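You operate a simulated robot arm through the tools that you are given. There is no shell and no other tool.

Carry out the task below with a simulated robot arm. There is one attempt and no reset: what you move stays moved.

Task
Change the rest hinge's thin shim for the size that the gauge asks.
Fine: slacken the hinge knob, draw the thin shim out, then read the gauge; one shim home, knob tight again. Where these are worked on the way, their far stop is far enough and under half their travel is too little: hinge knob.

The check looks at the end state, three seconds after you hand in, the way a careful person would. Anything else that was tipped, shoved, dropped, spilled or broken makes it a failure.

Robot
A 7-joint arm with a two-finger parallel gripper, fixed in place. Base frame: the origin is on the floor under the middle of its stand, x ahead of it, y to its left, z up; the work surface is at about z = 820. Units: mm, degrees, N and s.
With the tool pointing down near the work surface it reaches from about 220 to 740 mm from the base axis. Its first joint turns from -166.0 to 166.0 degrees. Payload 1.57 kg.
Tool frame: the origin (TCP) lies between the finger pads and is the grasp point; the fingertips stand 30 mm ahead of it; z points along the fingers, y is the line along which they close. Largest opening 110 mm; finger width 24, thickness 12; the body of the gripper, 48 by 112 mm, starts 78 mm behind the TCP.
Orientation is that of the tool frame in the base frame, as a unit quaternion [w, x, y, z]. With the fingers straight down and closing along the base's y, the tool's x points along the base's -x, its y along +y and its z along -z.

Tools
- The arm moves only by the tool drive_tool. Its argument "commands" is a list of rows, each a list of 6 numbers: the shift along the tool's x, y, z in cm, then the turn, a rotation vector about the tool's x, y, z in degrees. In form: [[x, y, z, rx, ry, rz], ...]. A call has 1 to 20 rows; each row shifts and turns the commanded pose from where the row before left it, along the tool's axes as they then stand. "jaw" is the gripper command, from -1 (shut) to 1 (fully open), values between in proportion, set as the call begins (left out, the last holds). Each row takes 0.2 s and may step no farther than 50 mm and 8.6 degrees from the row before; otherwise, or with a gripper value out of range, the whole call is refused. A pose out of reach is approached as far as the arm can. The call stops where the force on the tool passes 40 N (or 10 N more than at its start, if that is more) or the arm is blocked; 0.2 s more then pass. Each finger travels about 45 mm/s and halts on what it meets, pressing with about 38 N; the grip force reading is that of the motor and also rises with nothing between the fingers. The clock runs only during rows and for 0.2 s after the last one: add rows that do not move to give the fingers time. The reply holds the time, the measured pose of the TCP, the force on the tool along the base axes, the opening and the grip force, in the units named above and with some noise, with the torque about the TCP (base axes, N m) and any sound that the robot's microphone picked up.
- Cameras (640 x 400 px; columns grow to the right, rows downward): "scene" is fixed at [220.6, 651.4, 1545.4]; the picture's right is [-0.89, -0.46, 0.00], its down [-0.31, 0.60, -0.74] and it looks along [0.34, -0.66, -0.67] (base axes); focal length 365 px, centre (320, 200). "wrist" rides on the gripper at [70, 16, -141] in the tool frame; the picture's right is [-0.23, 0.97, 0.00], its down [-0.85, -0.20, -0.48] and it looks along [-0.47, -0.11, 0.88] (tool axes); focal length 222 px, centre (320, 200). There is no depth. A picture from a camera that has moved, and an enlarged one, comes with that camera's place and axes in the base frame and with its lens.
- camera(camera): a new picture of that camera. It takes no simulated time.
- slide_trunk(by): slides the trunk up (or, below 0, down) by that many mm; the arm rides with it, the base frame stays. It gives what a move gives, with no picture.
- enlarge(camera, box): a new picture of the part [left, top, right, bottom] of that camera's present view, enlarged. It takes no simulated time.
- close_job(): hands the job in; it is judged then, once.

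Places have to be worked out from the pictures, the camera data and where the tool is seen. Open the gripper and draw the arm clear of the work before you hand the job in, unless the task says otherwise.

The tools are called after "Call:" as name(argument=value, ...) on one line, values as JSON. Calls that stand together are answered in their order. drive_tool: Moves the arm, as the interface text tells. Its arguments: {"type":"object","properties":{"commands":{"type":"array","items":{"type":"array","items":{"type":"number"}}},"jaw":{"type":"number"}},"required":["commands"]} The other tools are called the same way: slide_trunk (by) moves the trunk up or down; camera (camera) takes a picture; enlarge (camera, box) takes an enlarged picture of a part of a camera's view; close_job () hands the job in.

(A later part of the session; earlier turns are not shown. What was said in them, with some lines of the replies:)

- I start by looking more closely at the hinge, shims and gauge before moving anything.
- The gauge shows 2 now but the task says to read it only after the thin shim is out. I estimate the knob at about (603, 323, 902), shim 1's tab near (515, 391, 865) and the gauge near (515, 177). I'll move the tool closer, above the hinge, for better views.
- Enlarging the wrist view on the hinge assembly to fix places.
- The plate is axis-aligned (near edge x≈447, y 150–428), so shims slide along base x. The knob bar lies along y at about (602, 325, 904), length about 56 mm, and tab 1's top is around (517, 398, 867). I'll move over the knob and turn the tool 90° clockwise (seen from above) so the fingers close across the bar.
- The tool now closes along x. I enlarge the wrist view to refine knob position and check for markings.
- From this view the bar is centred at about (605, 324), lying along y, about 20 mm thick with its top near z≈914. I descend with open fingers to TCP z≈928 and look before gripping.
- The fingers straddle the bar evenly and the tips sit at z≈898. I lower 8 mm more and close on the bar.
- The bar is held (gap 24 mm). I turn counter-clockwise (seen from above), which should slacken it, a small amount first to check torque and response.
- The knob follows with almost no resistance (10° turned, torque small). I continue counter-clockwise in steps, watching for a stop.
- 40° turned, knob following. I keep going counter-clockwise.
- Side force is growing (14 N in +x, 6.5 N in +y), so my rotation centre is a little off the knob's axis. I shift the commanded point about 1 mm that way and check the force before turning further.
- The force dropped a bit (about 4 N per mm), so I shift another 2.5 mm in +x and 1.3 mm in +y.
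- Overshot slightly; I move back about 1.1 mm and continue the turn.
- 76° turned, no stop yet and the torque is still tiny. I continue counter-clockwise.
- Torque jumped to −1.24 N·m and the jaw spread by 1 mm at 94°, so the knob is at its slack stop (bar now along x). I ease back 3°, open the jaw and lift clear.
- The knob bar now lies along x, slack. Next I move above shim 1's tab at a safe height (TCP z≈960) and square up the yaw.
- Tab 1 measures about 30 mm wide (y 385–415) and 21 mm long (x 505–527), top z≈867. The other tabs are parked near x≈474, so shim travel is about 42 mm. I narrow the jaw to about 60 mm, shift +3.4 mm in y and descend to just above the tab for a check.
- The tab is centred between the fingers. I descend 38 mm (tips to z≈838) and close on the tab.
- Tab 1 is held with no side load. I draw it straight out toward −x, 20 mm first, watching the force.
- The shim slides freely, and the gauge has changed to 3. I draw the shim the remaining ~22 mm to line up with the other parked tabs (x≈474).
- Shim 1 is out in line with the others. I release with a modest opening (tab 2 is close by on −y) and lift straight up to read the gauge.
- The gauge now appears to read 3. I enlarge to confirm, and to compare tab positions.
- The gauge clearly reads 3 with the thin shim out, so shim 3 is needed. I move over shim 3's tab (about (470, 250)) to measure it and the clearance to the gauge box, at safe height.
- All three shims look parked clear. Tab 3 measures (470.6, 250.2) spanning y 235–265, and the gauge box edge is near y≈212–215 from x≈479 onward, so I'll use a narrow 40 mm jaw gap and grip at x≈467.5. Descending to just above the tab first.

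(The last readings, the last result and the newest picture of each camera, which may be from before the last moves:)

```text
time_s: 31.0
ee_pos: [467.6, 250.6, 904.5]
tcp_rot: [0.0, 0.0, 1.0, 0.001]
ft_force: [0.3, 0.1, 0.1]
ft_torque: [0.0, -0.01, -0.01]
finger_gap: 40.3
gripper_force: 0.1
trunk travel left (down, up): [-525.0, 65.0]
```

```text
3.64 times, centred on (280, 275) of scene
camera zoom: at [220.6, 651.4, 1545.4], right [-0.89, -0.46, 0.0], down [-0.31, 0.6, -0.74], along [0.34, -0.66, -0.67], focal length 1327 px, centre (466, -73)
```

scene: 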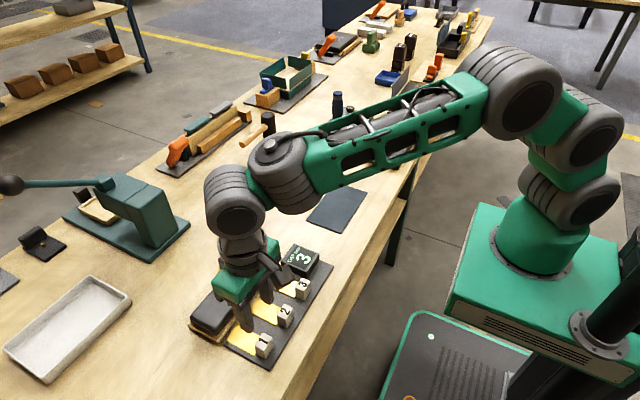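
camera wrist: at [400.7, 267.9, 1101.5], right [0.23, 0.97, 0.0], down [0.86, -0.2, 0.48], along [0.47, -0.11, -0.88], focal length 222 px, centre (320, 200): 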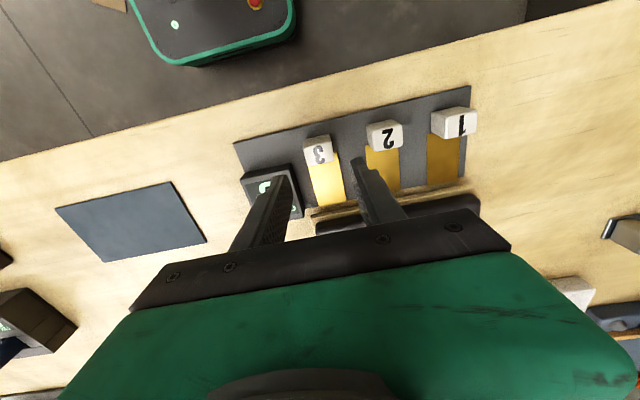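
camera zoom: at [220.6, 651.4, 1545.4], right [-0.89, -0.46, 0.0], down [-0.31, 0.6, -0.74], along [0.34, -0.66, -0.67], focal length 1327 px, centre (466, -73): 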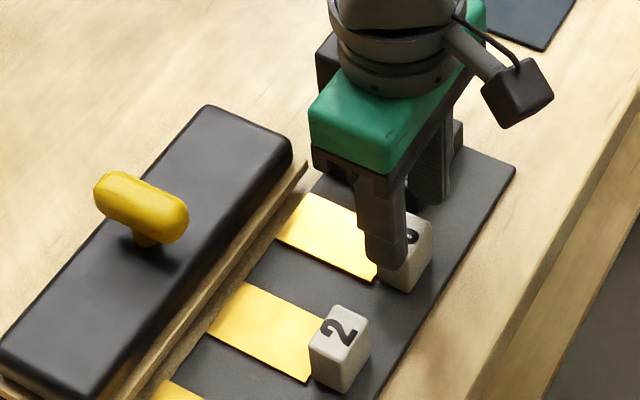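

The tab is centred between the fingers. I descend 36 mm and close on tab 3.

Call:
drive_tool(commands=[[0, 0, 1.2, 0, 0, 0], [0, 0, 1.2, 0, 0, 0], [0, 0, 1.2, 0, 0, 0], [0, 0, 0, 0, 0, 0]])

Call:
drive_tool(commands=[[0, 0, 0, 0, 0, 0], [0, 0, 0, 0, 0, 0], [0, 0, 0, 0, 0, 0]], jaw=-1)

Call:
camera(camera="wrist")

Call:
enlarge(camera="scene", box=[220, 220, 340, 330])

```text
time_s: 32.0
ee_pos: [466.9, 251.2, 868.0]
tcp_rot: [-0.001, 0.0, 1.0, 0.0]
ft_force: [0.4, -0.3, 0.8]
ft_torque: [0.01, 0.01, 0.0]
finger_gap: 40.2
gripper_force: 0.1
trunk travel left (down, up): [-525.0, 65.0]
```

```text
time_s: 32.8
ee_pos: [467.0, 250.8, 867.2]
tcp_rot: [0.0, 0.001, 1.0, 0.0]
ft_force: [-0.1, -5.5, -0.5]
ft_torque: [-0.12, -0.04, -0.05]
finger_gap: 31.4
gripper_force: 35.4
trunk travel left (down, up): [-525.0, 65.0]
```

```text
taken
camera wrist: at [396.8, 266.7, 1009.2], right [0.23, 0.97, 0.0], down [0.86, -0.2, 0.48], along [0.47, -0.11, -0.88], focal length 222 px, centre (320, 200)
```

wrist: 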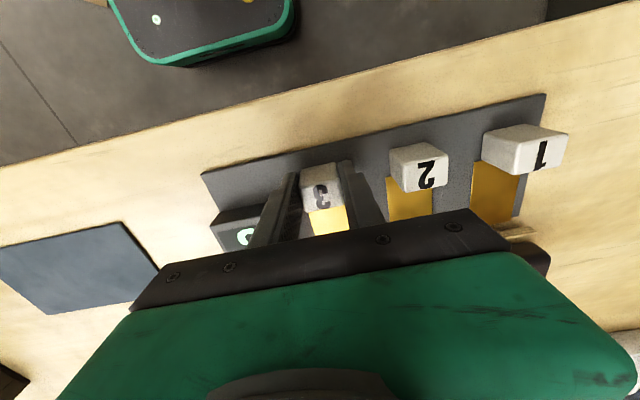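

```text
3.64 times, centred on (280, 275) of scene
camera zoom: at [220.6, 651.4, 1545.4], right [-0.89, -0.46, 0.0], down [-0.31, 0.6, -0.74], along [0.34, -0.66, -0.67], focal length 1327 px, centre (466, -73)
```

zoom: 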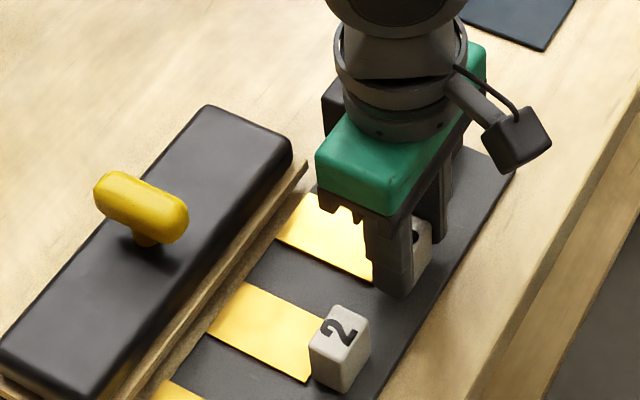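

Tab 3 is gripped, with a small −5.5 N side load meaning I'm about 1 mm too far in +y. I correct that and push in 20 mm along +x, watching the force.

Call:
drive_tool(commands=[[0, -0.1, 0, 0, 0, 0], [-0.5, 0, 0, 0, 0, 0], [-0.5, 0, 0, 0, 0, 0], [-0.5, 0, 0, 0, 0, 0], [-0.5, 0, 0, 0, 0, 0], [0, 0, 0, 0, 0, 0]])

Call:
camera(camera="wrist")

Call:
enlarge(camera="scene", box=[220, 220, 340, 330])

```text
time_s: 34.2
ee_pos: [488.5, 248.6, 867.7]
tcp_rot: [0.0, 0.001, 1.0, 0.0]
ft_force: [-0.6, 1.0, -4.0]
ft_torque: [0.09, -0.11, 0.1]
finger_gap: 31.2
gripper_force: 39.9
trunk travel left (down, up): [-525.0, 65.0]
```

```text
taken
camera wrist: at [417.2, 266.5, 1009.2], right [0.23, 0.97, 0.0], down [0.86, -0.2, 0.48], along [0.47, -0.11, -0.88], focal length 222 px, centre (320, 200)
```

wrist: 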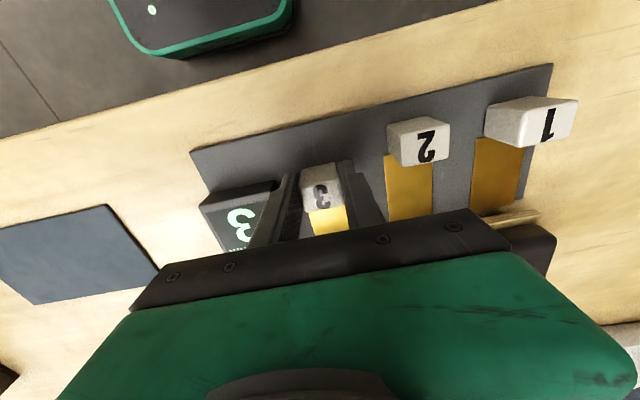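

```text
3.64 times, centred on (280, 275) of scene
camera zoom: at [220.6, 651.4, 1545.4], right [-0.89, -0.46, 0.0], down [-0.31, 0.6, -0.74], along [0.34, -0.66, -0.67], focal length 1327 px, centre (466, -73)
```

zoom: 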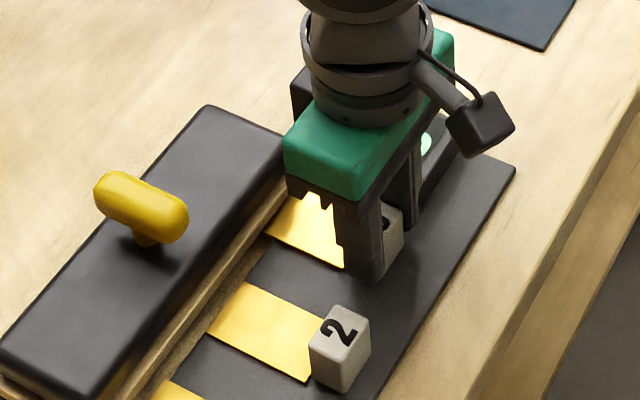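

It slides freely and clears the gauge. I continue +20 mm, then creep.

Call:
drive_tool(commands=[[-0.5, 0, 0, 0, 0, 0], [-0.5, 0, 0, 0, 0, 0], [-0.5, 0, 0, 0, 0, 0], [-0.4, 0, 0, 0, 0, 0], [0, 0, 0, 0, 0, 0]])

Call:
drive_tool(commands=[[-0.2, 0, 0, 0, 0, 0], [-0.2, 0, 0, 0, 0, 0], [0, 0, 0, 0, 0, 0]])

Call:
camera(camera="wrist")

Call:
camera(camera="scene")

```text
time_s: 35.4
ee_pos: [506.8, 249.8, 868.0]
tcp_rot: [0.0, 0.0, 1.0, 0.0]
ft_force: [-0.5, 5.0, -2.9]
ft_torque: [0.07, 0.38, 0.05]
finger_gap: 31.1
gripper_force: 40.6
trunk travel left (down, up): [-525.0, 65.0]
```

```text
time_s: 36.2
ee_pos: [510.5, 250.5, 869.5]
tcp_rot: [0.0, 0.0, 1.0, 0.0]
ft_force: [0.2, 3.2, -4.0]
ft_torque: [0.08, -0.12, 0.06]
finger_gap: 30.9
gripper_force: 40.7
trunk travel left (down, up): [-525.0, 65.0]
```

```text
taken
camera wrist: at [440.1, 266.6, 1009.2], right [0.23, 0.97, 0.0], down [0.86, -0.2, 0.48], along [0.47, -0.11, -0.88], focal length 222 px, centre (320, 200)
```

wrist: 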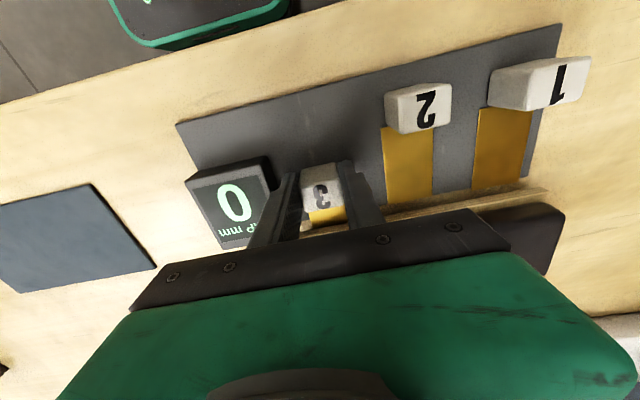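

```text
taken
```

scene: 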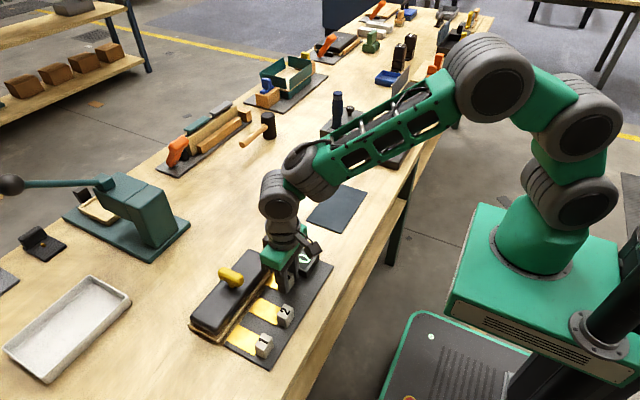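

The gauge now reads 0, meaning the 3 mm shim closes the gap. I creep further to find the home stop, watching for force in x.

Call:
drive_tool(commands=[[-0.1, 0, 0, 0, 0, 0], [-0.1, 0, 0, 0, 0, 0], [0, 0, 0, 0, 0, 0]])

Call:
drive_tool(commands=[[-0.1, 0, 0, 0, 0, 0], [0, 0, 0, 0, 0, 0]])

```text
time_s: 37.0
ee_pos: [511.7, 250.4, 868.3]
tcp_rot: [0.0, 0.0, 1.0, -0.001]
ft_force: [0.5, 1.8, -1.8]
ft_torque: [0.02, 0.36, -0.01]
finger_gap: 31.1
gripper_force: 40.0
trunk travel left (down, up): [-525.0, 65.0]
```

```text
time_s: 37.6
ee_pos: [512.0, 249.5, 867.6]
tcp_rot: [0.0, -0.001, 1.0, 0.001]
ft_force: [-3.9, 2.2, -1.3]
ft_torque: [0.07, -0.06, -0.06]
finger_gap: 31.0
gripper_force: 39.9
trunk travel left (down, up): [-525.0, 65.0]
```

A resisting force (−3.9 N in x) appears right at tab centre ≈515.6, matching shim 1's original home place. One more small nudge to confirm it is seated.

Call:
drive_tool(commands=[[-0.15, 0, 0, 0, 0, 0], [0, 0, 0, 0, 0, 0]])

Call:
enlarge(camera="wrist", box=[180, 100, 400, 260])

```text
time_s: 38.2
ee_pos: [513.2, 250.4, 868.0]
tcp_rot: [-0.001, -0.001, 1.0, 0.0]
ft_force: [-12.1, 2.4, 2.1]
ft_torque: [0.09, 0.25, -0.1]
finger_gap: 31.1
gripper_force: 39.5
trunk travel left (down, up): [-525.0, 65.0]
```

```text
2.50 times, centred on (290, 180) of wrist
camera zoom: at [442.6, 266.5, 1009.3], right [0.23, 0.97, 0.0], down [0.86, -0.2, 0.48], along [0.46, -0.11, -0.88], focal length 555 px, centre (395, 250)
```

zoom: 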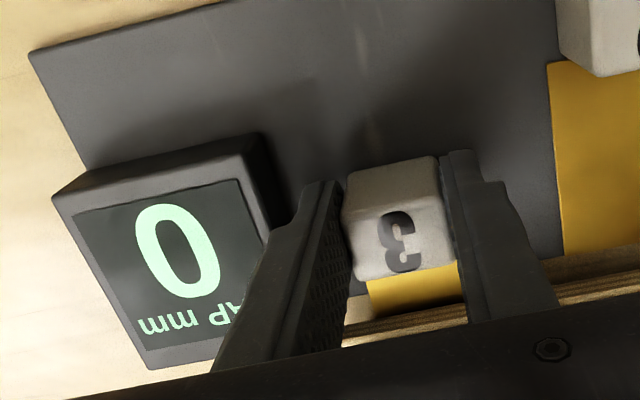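

Resistance rose to 12 N, so shim 3 is seated at its stop. I release with only a small opening (gauge box is close) and lift straight up.

Call:
drive_tool(commands=[[0, 0, 0, 0, 0, 0], [0, 0, 0, 0, 0, 0]], jaw=-0.29)

Call:
drive_tool(commands=[[0, 0, -1.0, 0, 0, 0], [0, 0, -2.0, 0, 0, 0], [0, 0, -3.0, 0, 0, 0], [0, 0, -4.0, 0, 0, 0], [0, 0, -2.0, 0, 0, 0], [0, 0, 0, 0, 0, 0]])

Call:
camera(camera="wrist")

Call:
enlarge(camera="scene", box=[180, 230, 340, 370])

```text
time_s: 38.8
ee_pos: [515.1, 249.2, 867.4]
tcp_rot: [0.0, 0.0, 1.0, 0.0]
ft_force: [0.6, -0.2, -0.5]
ft_torque: [-0.02, -0.01, 0.0]
finger_gap: 38.8
gripper_force: 0.1
trunk travel left (down, up): [-525.0, 65.0]
```

```text
time_s: 40.2
ee_pos: [514.6, 250.2, 987.2]
tcp_rot: [0.0, 0.0, 1.0, 0.0]
ft_force: [0.7, 0.4, 0.1]
ft_torque: [0.01, 0.01, -0.02]
finger_gap: 39.1
gripper_force: 0.0
trunk travel left (down, up): [-525.0, 65.0]
```

```text
taken
camera wrist: at [444.8, 266.3, 1128.7], right [0.23, 0.97, 0.0], down [0.86, -0.2, 0.48], along [0.47, -0.11, -0.88], focal length 222 px, centre (320, 200)
```

wrist: 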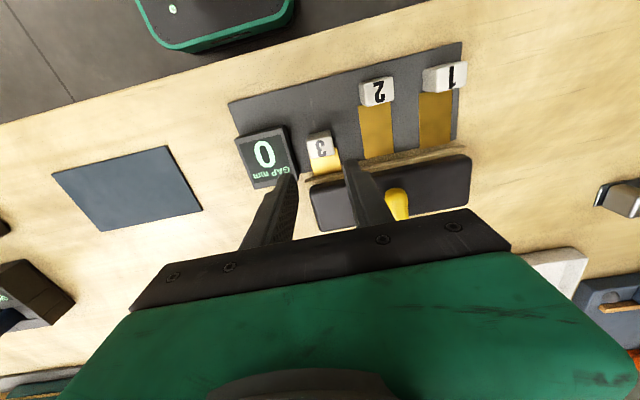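

```text
2.86 times, centred on (260, 300) of scene
camera zoom: at [220.6, 651.4, 1545.4], right [-0.89, -0.46, 0.0], down [-0.31, 0.6, -0.74], along [0.34, -0.66, -0.67], focal length 1043 px, centre (491, -86)
```

zoom: 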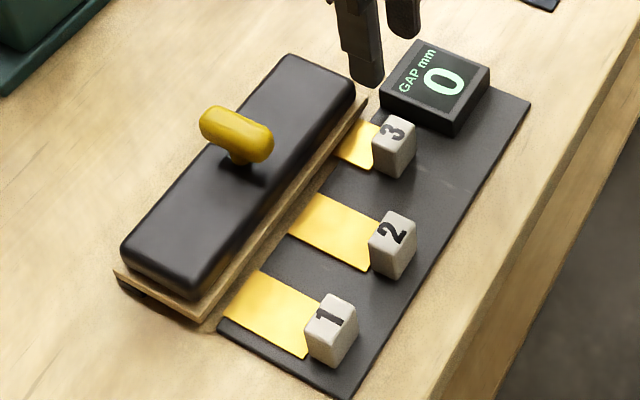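

Shim 3 is home and the gauge shows 0. Before tightening I zoom in to check whether shim 1's tip is fully clear of the leaf, like shim 2's.

Call:
enlarge(camera="scene", box=[225, 285, 285, 345])

Call:
enlarge(camera="wrist", box=[300, 50, 480, 180])

```text
6.67 times, centred on (255, 315) of scene
camera zoom: at [220.6, 651.4, 1545.4], right [-0.89, -0.46, 0.0], down [-0.31, 0.6, -0.74], along [0.34, -0.66, -0.67], focal length 2434 px, centre (753, -567)
```

zoom: 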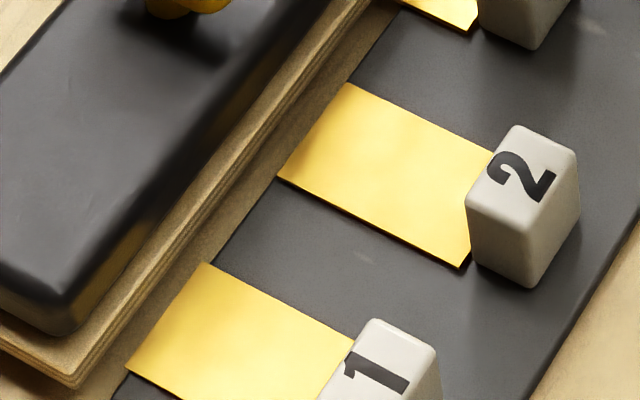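

```text
3.08 times, centred on (390, 115) of wrist
camera zoom: at [444.8, 266.3, 1128.7], right [0.23, 0.97, 0.0], down [0.86, -0.2, 0.48], along [0.47, -0.11, -0.88], focal length 684 px, centre (105, 462)
```

zoom: 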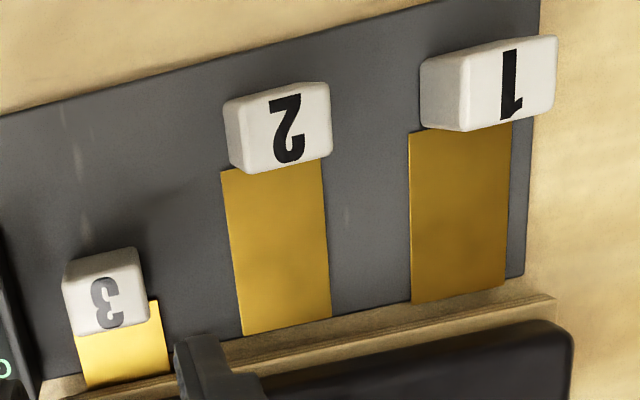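

Shim 1's tip sits at the tray edge just like shim 2's, clear of the leaf. Now I go back over the knob (about (605.5, 323.5)) with the jaw at 60 mm to tighten it.

Call:
drive_tool(commands=[[0, 0, -1.3, 0, 0, 0], [-3.05, 2.45, 0, 0, 0, 0], [-3.05, 2.45, 0, 0, 0, 0], [-3.0, 2.4, 0, 0, 0, 0], [0, 0, 3.0, 0, 0, 0], [0, 0, 0, 0, 0, 0], [0, 0, 0, 0, 0, 0]], jaw=0.1)

Call:
camera(camera="wrist")

Call:
enlarge(camera="wrist", box=[220, 80, 420, 230])

Call:
enlarge(camera="scene", box=[160, 210, 320, 350])

```text
time_s: 41.8
ee_pos: [604.9, 323.8, 969.6]
tcp_rot: [0.0, 0.0, 1.0, 0.0]
ft_force: [1.0, -0.6, -0.6]
ft_torque: [0.02, -0.02, -0.01]
finger_gap: 60.4
gripper_force: 0.0
trunk travel left (down, up): [-525.0, 65.0]
```

```text
taken
camera wrist: at [534.9, 339.4, 1111.1], right [0.23, 0.97, 0.0], down [0.86, -0.2, 0.48], along [0.47, -0.11, -0.88], focal length 222 px, centre (320, 200)
```

wrist: 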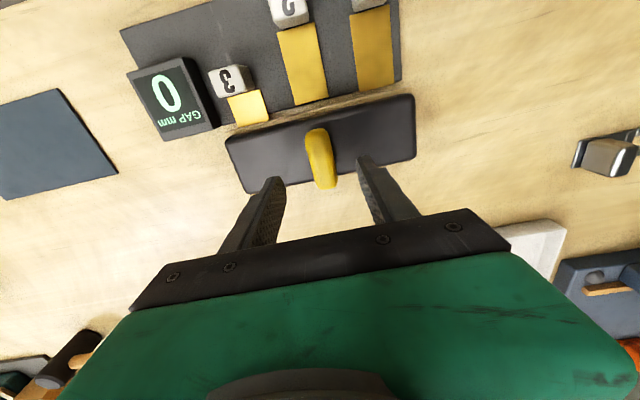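

```text
2.67 times, centred on (320, 155) of wrist
camera zoom: at [534.9, 339.4, 1111.1], right [0.23, 0.97, 0.0], down [0.86, -0.2, 0.48], along [0.47, -0.11, -0.88], focal length 592 px, centre (320, 320)
```

zoom: 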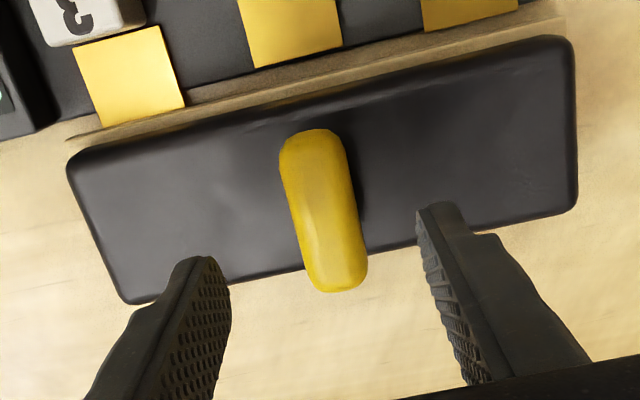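

```text
2.86 times, centred on (240, 280) of scene
camera zoom: at [220.6, 651.4, 1545.4], right [-0.89, -0.46, 0.0], down [-0.31, 0.6, -0.74], along [0.34, -0.66, -0.67], focal length 1043 px, centre (549, -29)
```

zoom: 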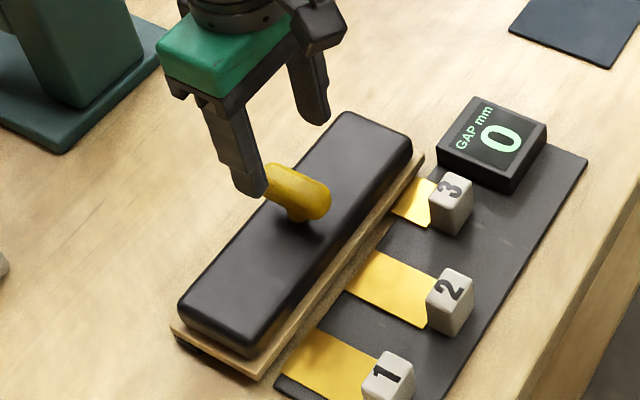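

The bar is centred near (606, 324.7), along x. I centre on it, descend to TCP z≈920 and close on the bar.

Call:
drive_tool(commands=[[-0.1, 0.07, 1.5, 0, 0, 0], [0, 0, 1.5, 0, 0, 0], [0, 0, 1.5, 0, 0, 0], [0, 0, 0.45, 0, 0, 0], [0, 0, 0, 0, 0, 0]])

Call:
drive_tool(commands=[[0, 0, 0, 0, 0, 0], [0, 0, 0, 0, 0, 0], [0, 0, 0, 0, 0, 0], [0, 0, 0, 0, 0, 0], [0, 0, 0, 0, 0, 0]], jaw=-1)

Call:
camera(camera="wrist")

Call:
enlarge(camera="scene", box=[160, 210, 320, 350])

```text
time_s: 43.0
ee_pos: [607.5, 322.7, 920.5]
tcp_rot: [0.0, 0.0, 1.0, 0.0]
ft_force: [0.0, 1.0, 0.8]
ft_torque: [-0.05, 0.02, 0.01]
finger_gap: 60.4
gripper_force: 0.1
trunk travel left (down, up): [-525.0, 65.0]
```

```text
time_s: 44.2
ee_pos: [607.1, 324.3, 921.4]
tcp_rot: [0.001, -0.001, 1.0, 0.0]
ft_force: [0.4, 18.9, -1.5]
ft_torque: [0.76, 0.24, -0.14]
finger_gap: 23.8
gripper_force: 35.5
trunk travel left (down, up): [-525.0, 65.0]
```

```text
taken
camera wrist: at [536.1, 341.3, 1062.3], right [0.23, 0.97, 0.0], down [0.85, -0.2, 0.48], along [0.47, -0.11, -0.88], focal length 222 px, centre (320, 200)
```

wrist: 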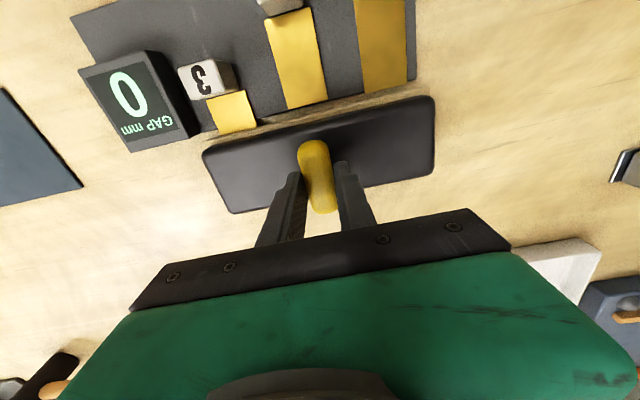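

```text
2.86 times, centred on (240, 280) of scene
camera zoom: at [220.6, 651.4, 1545.4], right [-0.89, -0.46, 0.0], down [-0.31, 0.6, -0.74], along [0.34, -0.66, -0.67], focal length 1043 px, centre (549, -29)
```

zoom: 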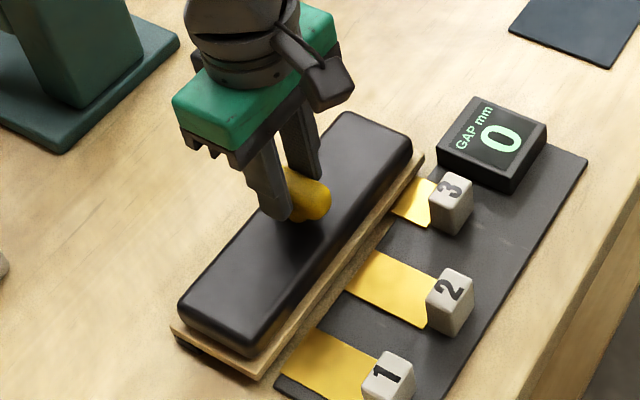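

Side load of +18.9 N in y shows the bar's axis is about 3 mm farther in +y. I shift +y to relieve it before turning.

Call:
drive_tool(commands=[[0, 0.15, 0, 0, 0, 0], [0, 0.1, 0, 0, 0, 0], [0, 0, 0, 0, 0, 0]])

```text
time_s: 45.0
ee_pos: [606.2, 325.4, 921.1]
tcp_rot: [0.0, 0.001, 1.0, -0.002]
ft_force: [-0.3, 4.1, -0.1]
ft_torque: [-0.04, -0.68, -0.02]
finger_gap: 24.0
gripper_force: 35.9
trunk travel left (down, up): [-525.0, 65.0]
```

Side load is down to 4 N. I begin tightening: clockwise (seen from above) 24° first.

Call:
drive_tool(commands=[[0, 0.05, 0, 0, 0, 0], [0, 0, 0, 0, 0, 6], [0, 0, 0, 0, 0, 6], [0, 0, 0, 0, 0, 6], [0, 0, 0, 0, 0, 6], [0, 0, 0, 0, 0, 0]])

Call:
camera(camera="wrist")

```text
time_s: 46.4
ee_pos: [606.6, 323.7, 921.1]
tcp_rot: [0.001, 0.208, 0.978, 0.0]
ft_force: [-0.6, -16.3, -2.0]
ft_torque: [-0.58, -0.45, 0.02]
finger_gap: 23.8
gripper_force: 35.2
trunk travel left (down, up): [-525.0, 65.0]
```

```text
taken
camera wrist: at [549.3, 367.9, 1062.5], right [0.61, 0.8, 0.0], down [0.7, -0.53, 0.48], along [0.38, -0.29, -0.88], focal length 222 px, centre (320, 200)
```

wrist: 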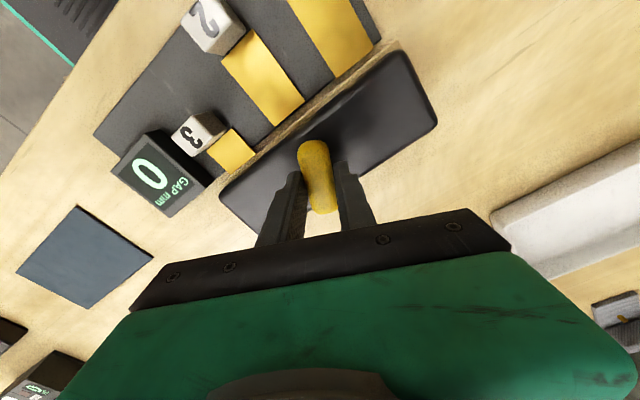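

The knob is following (24°), but the load is now −16 N in y; I shift −2.2 mm in y and check.

Call:
drive_tool(commands=[[-0.09, -0.2, 0, 0, 0, 0], [0, 0, 0, 0, 0, 0]])

```text
time_s: 47.0
ee_pos: [605.9, 323.7, 921.8]
tcp_rot: [0.001, 0.207, 0.978, 0.0]
ft_force: [-1.2, -7.0, -3.3]
ft_torque: [0.4, 1.1, 0.01]
finger_gap: 23.9
gripper_force: 35.8
trunk travel left (down, up): [-525.0, 65.0]
```

Load reduced to 7 N. I shift another 1 mm and continue clockwise another 24°.

Call:
drive_tool(commands=[[-0.04, -0.09, 0, 0, 0, 0], [0, 0, 0, 0, 0, 6], [0, 0, 0, 0, 0, 6], [0, 0, 0, 0, 0, 6], [0, 0, 0, 0, 0, 6], [0, 0, 0, 0, 0, 0]])

Call:
camera(camera="wrist")

```text
time_s: 48.4
ee_pos: [607.0, 323.8, 920.2]
tcp_rot: [0.0, 0.406, 0.914, 0.0]
ft_force: [-11.1, 6.2, -6.7]
ft_torque: [0.12, 0.0, 0.01]
finger_gap: 23.7
gripper_force: 36.0
trunk travel left (down, up): [-525.0, 65.0]
```

```text
taken
camera wrist: at [571.1, 386.9, 1062.4], right [0.88, 0.48, 0.0], down [0.42, -0.77, 0.48], along [0.23, -0.42, -0.88], focal length 222 px, centre (320, 200)
```

wrist: 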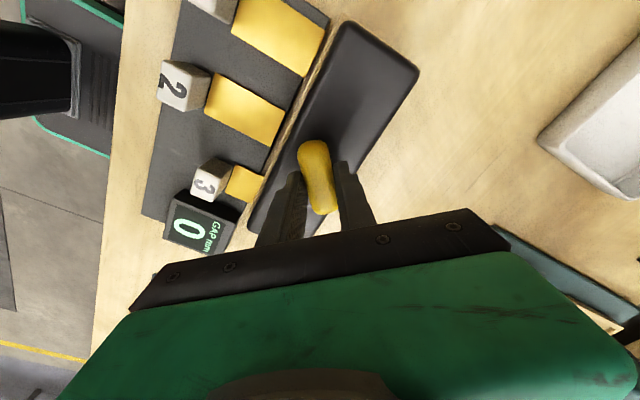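

48° turned. I relieve the (−11, +6) N load with a small shift and continue another 24°.

Call:
drive_tool(commands=[[0.19, -0.07, 0, 0, 0, 0], [0, 0, 0, 0, 0, 6], [0, 0, 0, 0, 0, 6], [0, 0, 0, 0, 0, 6], [0, 0, 0, 0, 0, 6], [0, 0, 0, 0, 0, 0]])

Call:
camera(camera="wrist")

```text
time_s: 49.8
ee_pos: [606.8, 324.2, 921.4]
tcp_rot: [0.0, 0.589, 0.808, 0.0]
ft_force: [1.7, -10.1, -6.6]
ft_torque: [-1.14, -0.47, -0.01]
finger_gap: 24.0
gripper_force: 36.0
trunk travel left (down, up): [-525.0, 65.0]
```

```text
taken
camera wrist: at [599.1, 394.9, 1062.5], right [1.0, 0.08, 0.0], down [0.07, -0.88, 0.48], along [0.04, -0.48, -0.88], focal length 222 px, centre (320, 200)
```

wrist: 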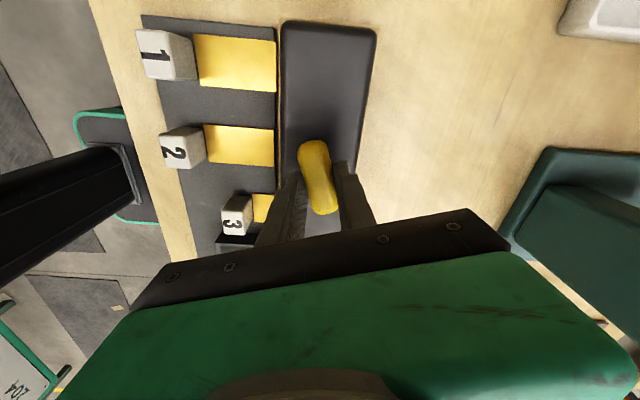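

72° turned. I relieve the −10 N in y and continue to about 87°.

Call:
drive_tool(commands=[[-0.13, -0.05, 0, 0, 0, 0], [0, 0, 0, 0, 0, 5], [0, 0, 0, 0, 0, 5], [0, 0, 0, 0, 0, 5], [0, 0, 0, 0, 0, 0]])

Call:
drive_tool(commands=[[0, 0, 0, 0, 0, 3], [0, 0, 0, 0, 0, 0]])

Call:
camera(camera="wrist")

```text
time_s: 51.0
ee_pos: [605.3, 323.4, 920.3]
tcp_rot: [0.0, 0.688, 0.726, 0.0]
ft_force: [1.0, -1.1, -8.2]
ft_torque: [1.13, -0.04, 0.01]
finger_gap: 23.9
gripper_force: 35.5
trunk travel left (down, up): [-525.0, 65.0]
```

```text
time_s: 51.6
ee_pos: [606.3, 324.3, 921.8]
tcp_rot: [0.0, 0.707, 0.707, 0.0]
ft_force: [0.6, -0.7, -7.3]
ft_torque: [0.8, -0.09, 0.02]
finger_gap: 23.7
gripper_force: 35.4
trunk travel left (down, up): [-525.0, 65.0]
```

```text
taken
camera wrist: at [620.7, 393.2, 1062.5], right [0.97, -0.23, 0.0], down [-0.2, -0.85, 0.48], along [-0.11, -0.47, -0.88], focal length 222 px, centre (320, 200)
```

wrist: 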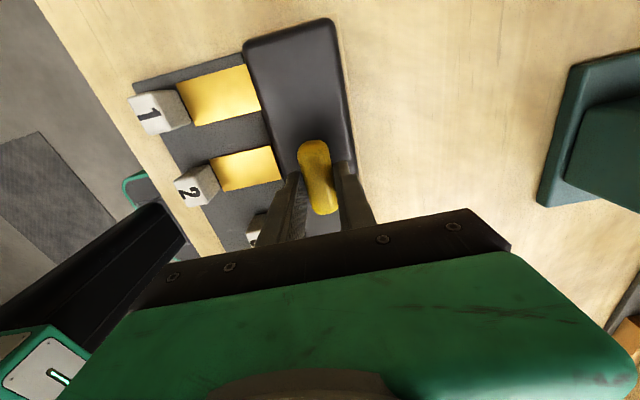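

At 90° the torque about z is still ~0, so the tight stop isn't reached yet; I continue in small steps until it bites.

Call:
drive_tool(commands=[[0, 0, 0, 0, 0, 2], [0, 0, 0, 0, 0, 0]])

Call:
drive_tool(commands=[[0, 0, 0, 0, 0, 2], [0, 0, 0, 0, 0, 0]])

```text
time_s: 52.2
ee_pos: [604.8, 323.1, 920.2]
tcp_rot: [0.0, 0.719, 0.695, 0.0]
ft_force: [0.8, 0.0, -5.5]
ft_torque: [0.39, 0.06, 1.23]
finger_gap: 24.0
gripper_force: 36.4
trunk travel left (down, up): [-525.0, 65.0]
```

```text
time_s: 52.8
ee_pos: [605.8, 324.1, 921.1]
tcp_rot: [0.0, 0.731, 0.682, 0.0]
ft_force: [-0.5, 0.4, -5.8]
ft_torque: [0.2, 0.05, 1.31]
finger_gap: 24.7
gripper_force: 36.1
trunk travel left (down, up): [-525.0, 65.0]
```

Torque jumped to 1.2–1.3 N·m and the jaw started to spread: the knob is at its tight stop. I open directly (no back-turn) and lift clear.

Call:
drive_tool(commands=[[0, 0, 0, 0, 0, 0], [0, 0, 0, 0, 0, 0], [0, 0, 0, 0, 0, 0], [0, 0, 0, 0, 0, 0], [0, 0, 0, 0, 0, 0]], jaw=0.3)

Call:
drive_tool(commands=[[0, 0, -2.0, 0, 0, 0], [0, 0, -3.0, 0, 0, 0], [0, 0, -4.0, 0, 0, 0], [0, 0, -4.0, 0, 0, 0], [0, 0, -4.0, 0, 0, 0], [0, 0, 0, 0, 0, 0]])

Call:
camera(camera="wrist")

Call:
enlarge(camera="scene", box=[160, 210, 340, 370])

```text
time_s: 54.0
ee_pos: [606.3, 323.1, 921.4]
tcp_rot: [0.0, 0.732, 0.682, 0.0]
ft_force: [-0.8, 0.0, -0.1]
ft_torque: [0.02, 0.0, -0.02]
finger_gap: 71.6
gripper_force: 0.1
trunk travel left (down, up): [-525.0, 65.0]
```

```text
time_s: 55.4
ee_pos: [605.2, 322.5, 1091.9]
tcp_rot: [-0.001, 0.731, 0.682, 0.0]
ft_force: [-1.1, 0.7, -0.7]
ft_torque: [0.03, 0.02, 0.04]
finger_gap: 71.5
gripper_force: 0.1
trunk travel left (down, up): [-525.0, 65.0]
```

```text
taken
camera wrist: at [625.8, 391.7, 1234.3], right [0.96, -0.29, 0.0], down [-0.26, -0.84, 0.48], along [-0.14, -0.46, -0.88], focal length 222 px, centre (320, 200)
```

wrist: 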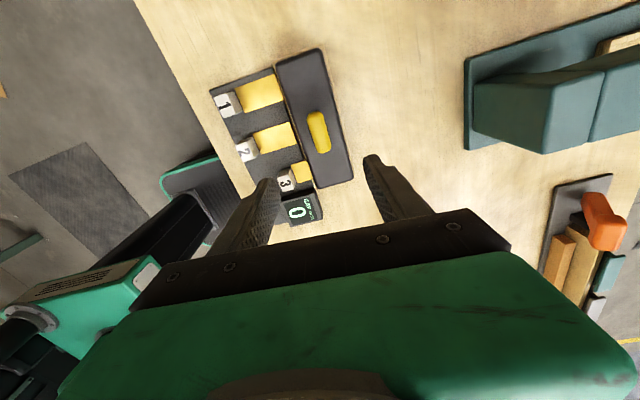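

```text
2.50 times, centred on (250, 290) of scene
camera zoom: at [220.6, 651.4, 1545.4], right [-0.89, -0.46, 0.0], down [-0.31, 0.6, -0.74], along [0.34, -0.66, -0.67], focal length 912 px, centre (495, -25)
```

zoom: 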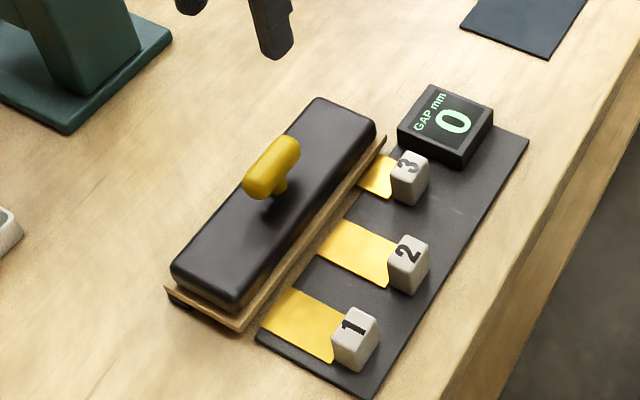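

The knob bar is back along y as originally (tight), shim 3 is home, shims 1 and 2 are out, gauge shows 0. I draw the arm clear, opening the gripper and returning to near its starting pose.

Call:
drive_tool(commands=[[0, 0, -4.8, 0, 0, 0], [0, 0, -4.8, 0, 0, 0], [0, 0, -4.8, 0, 0, 0], [0, 0, 0, 0, 0, -8.5], [0, 0, 0, 0, 0, -8.5], [0, 0, 0, 0, 0, -8.5], [0, 0, 0, 0, 0, -8.5], [0, 0, 0, 0, 0, -8.5], [0, 0, 0, 0, 0, -8.5], [0, 0, 0, 0, 0, -8.5], [0, 0, 0, 0, 0, -8.5], [0, 0, 0, 0, 0, -8.5], [0, 0, 0, 0, 0, -8.5], [0, 0, 0, 0, 0, -8.5], [0, 0, 0, 0, 0, 0]], jaw=1)

Call:
drive_tool(commands=[[3.7, -1.9, 0, 0, 0, 0], [3.7, -1.9, 0, 0, 0, 0], [3.7, -1.9, 0, 0, 0, 0], [3.7, -1.9, 0, 0, 0, 0], [3.5, -1.7, 0, 0, 0, 0], [0, 0, 0, 0, 0, 0], [0, 0, 0, 0, 0, 0]])

Call:
camera(camera="scene")

Call:
enlarge(camera="scene", box=[160, 220, 360, 380])

Call:
camera(camera="wrist")

```text
time_s: 58.6
ee_pos: [581.5, 308.0, 1198.3]
tcp_rot: [0.0, 0.003, 1.0, 0.0]
ft_force: [-0.5, 0.0, 0.1]
ft_torque: [-0.02, 0.0, 0.02]
finger_gap: 110.0
gripper_force: 0.1
out of reach, approached as far as the arm can: row 2, 3
trunk travel left (down, up): [-525.0, 65.0]
```

```text
time_s: 60.2
ee_pos: [396.7, 217.0, 1199.3]
tcp_rot: [-0.001, 0.005, 1.0, 0.0]
ft_force: [0.2, 0.8, -0.2]
ft_torque: [-0.03, 0.01, 0.05]
finger_gap: 110.0
gripper_force: 0.1
trunk travel left (down, up): [-525.0, 65.0]
```

```text
taken
```

scene: 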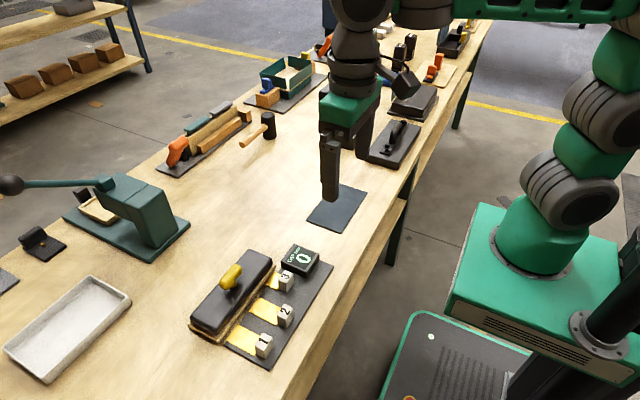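

```text
2.50 times, centred on (260, 300) of scene
camera zoom: at [220.6, 651.4, 1545.4], right [-0.89, -0.46, 0.0], down [-0.31, 0.6, -0.74], along [0.34, -0.66, -0.67], focal length 912 px, centre (470, -50)
```

zoom: 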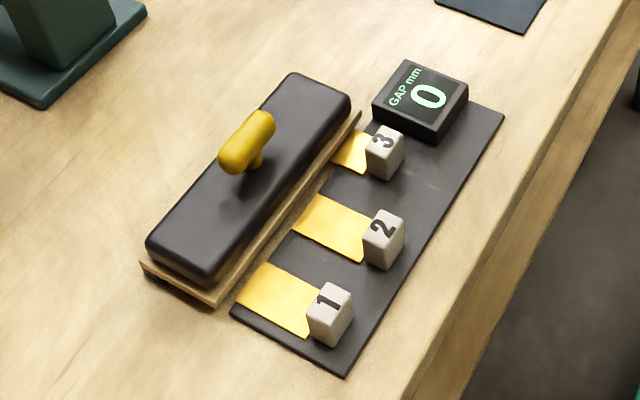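

```text
taken
camera wrist: at [327.0, 233.7, 1340.5], right [0.24, 0.97, 0.0], down [0.85, -0.21, 0.48], along [0.46, -0.11, -0.88], focal length 222 px, centre (320, 200)
```

wrist: 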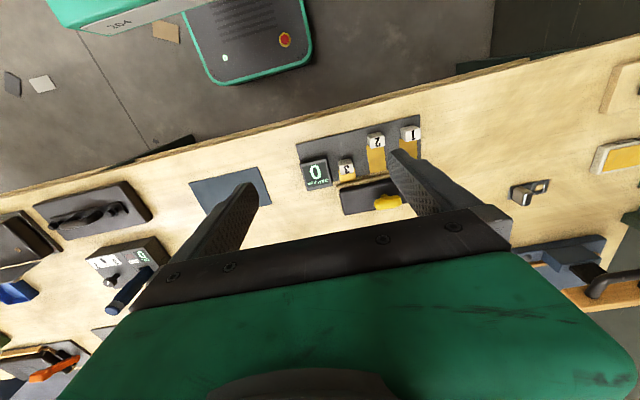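

The final pictures show the knob in its original tight position, shim 3 home, shims 1 and 2 parked out and the gauge at 0. Nothing else has moved, the gripper is open and the arm is clear, so I hand in the job.

Call:
close_job()

```text
The job is handed in.
```

I changed the hinge's thin shim for the 3 mm one, and the job is handed in. I don't have the check's result.

- **Gauge:** it showed 2 with the thin shim still in. It changed to 3 once that shim was drawn out, so I fitted shim 3, and it now reads 0.
- **Knob:** I slackened it about 90° to its stop. After the swap I turned it back the other way until it bit at the tight stop, so its bar lies as it did at the start.
- **Shims:** shim 3 is pushed in to its stop. Shims 1 and 2 sit on the tray clear of the hinge. Shim 1 may sit up to about 4 mm closer to the hinge than shim 2.
- **Surroundings:** the last pictures show nothing else moved. The gripper is open and the arm is back near its starting place.
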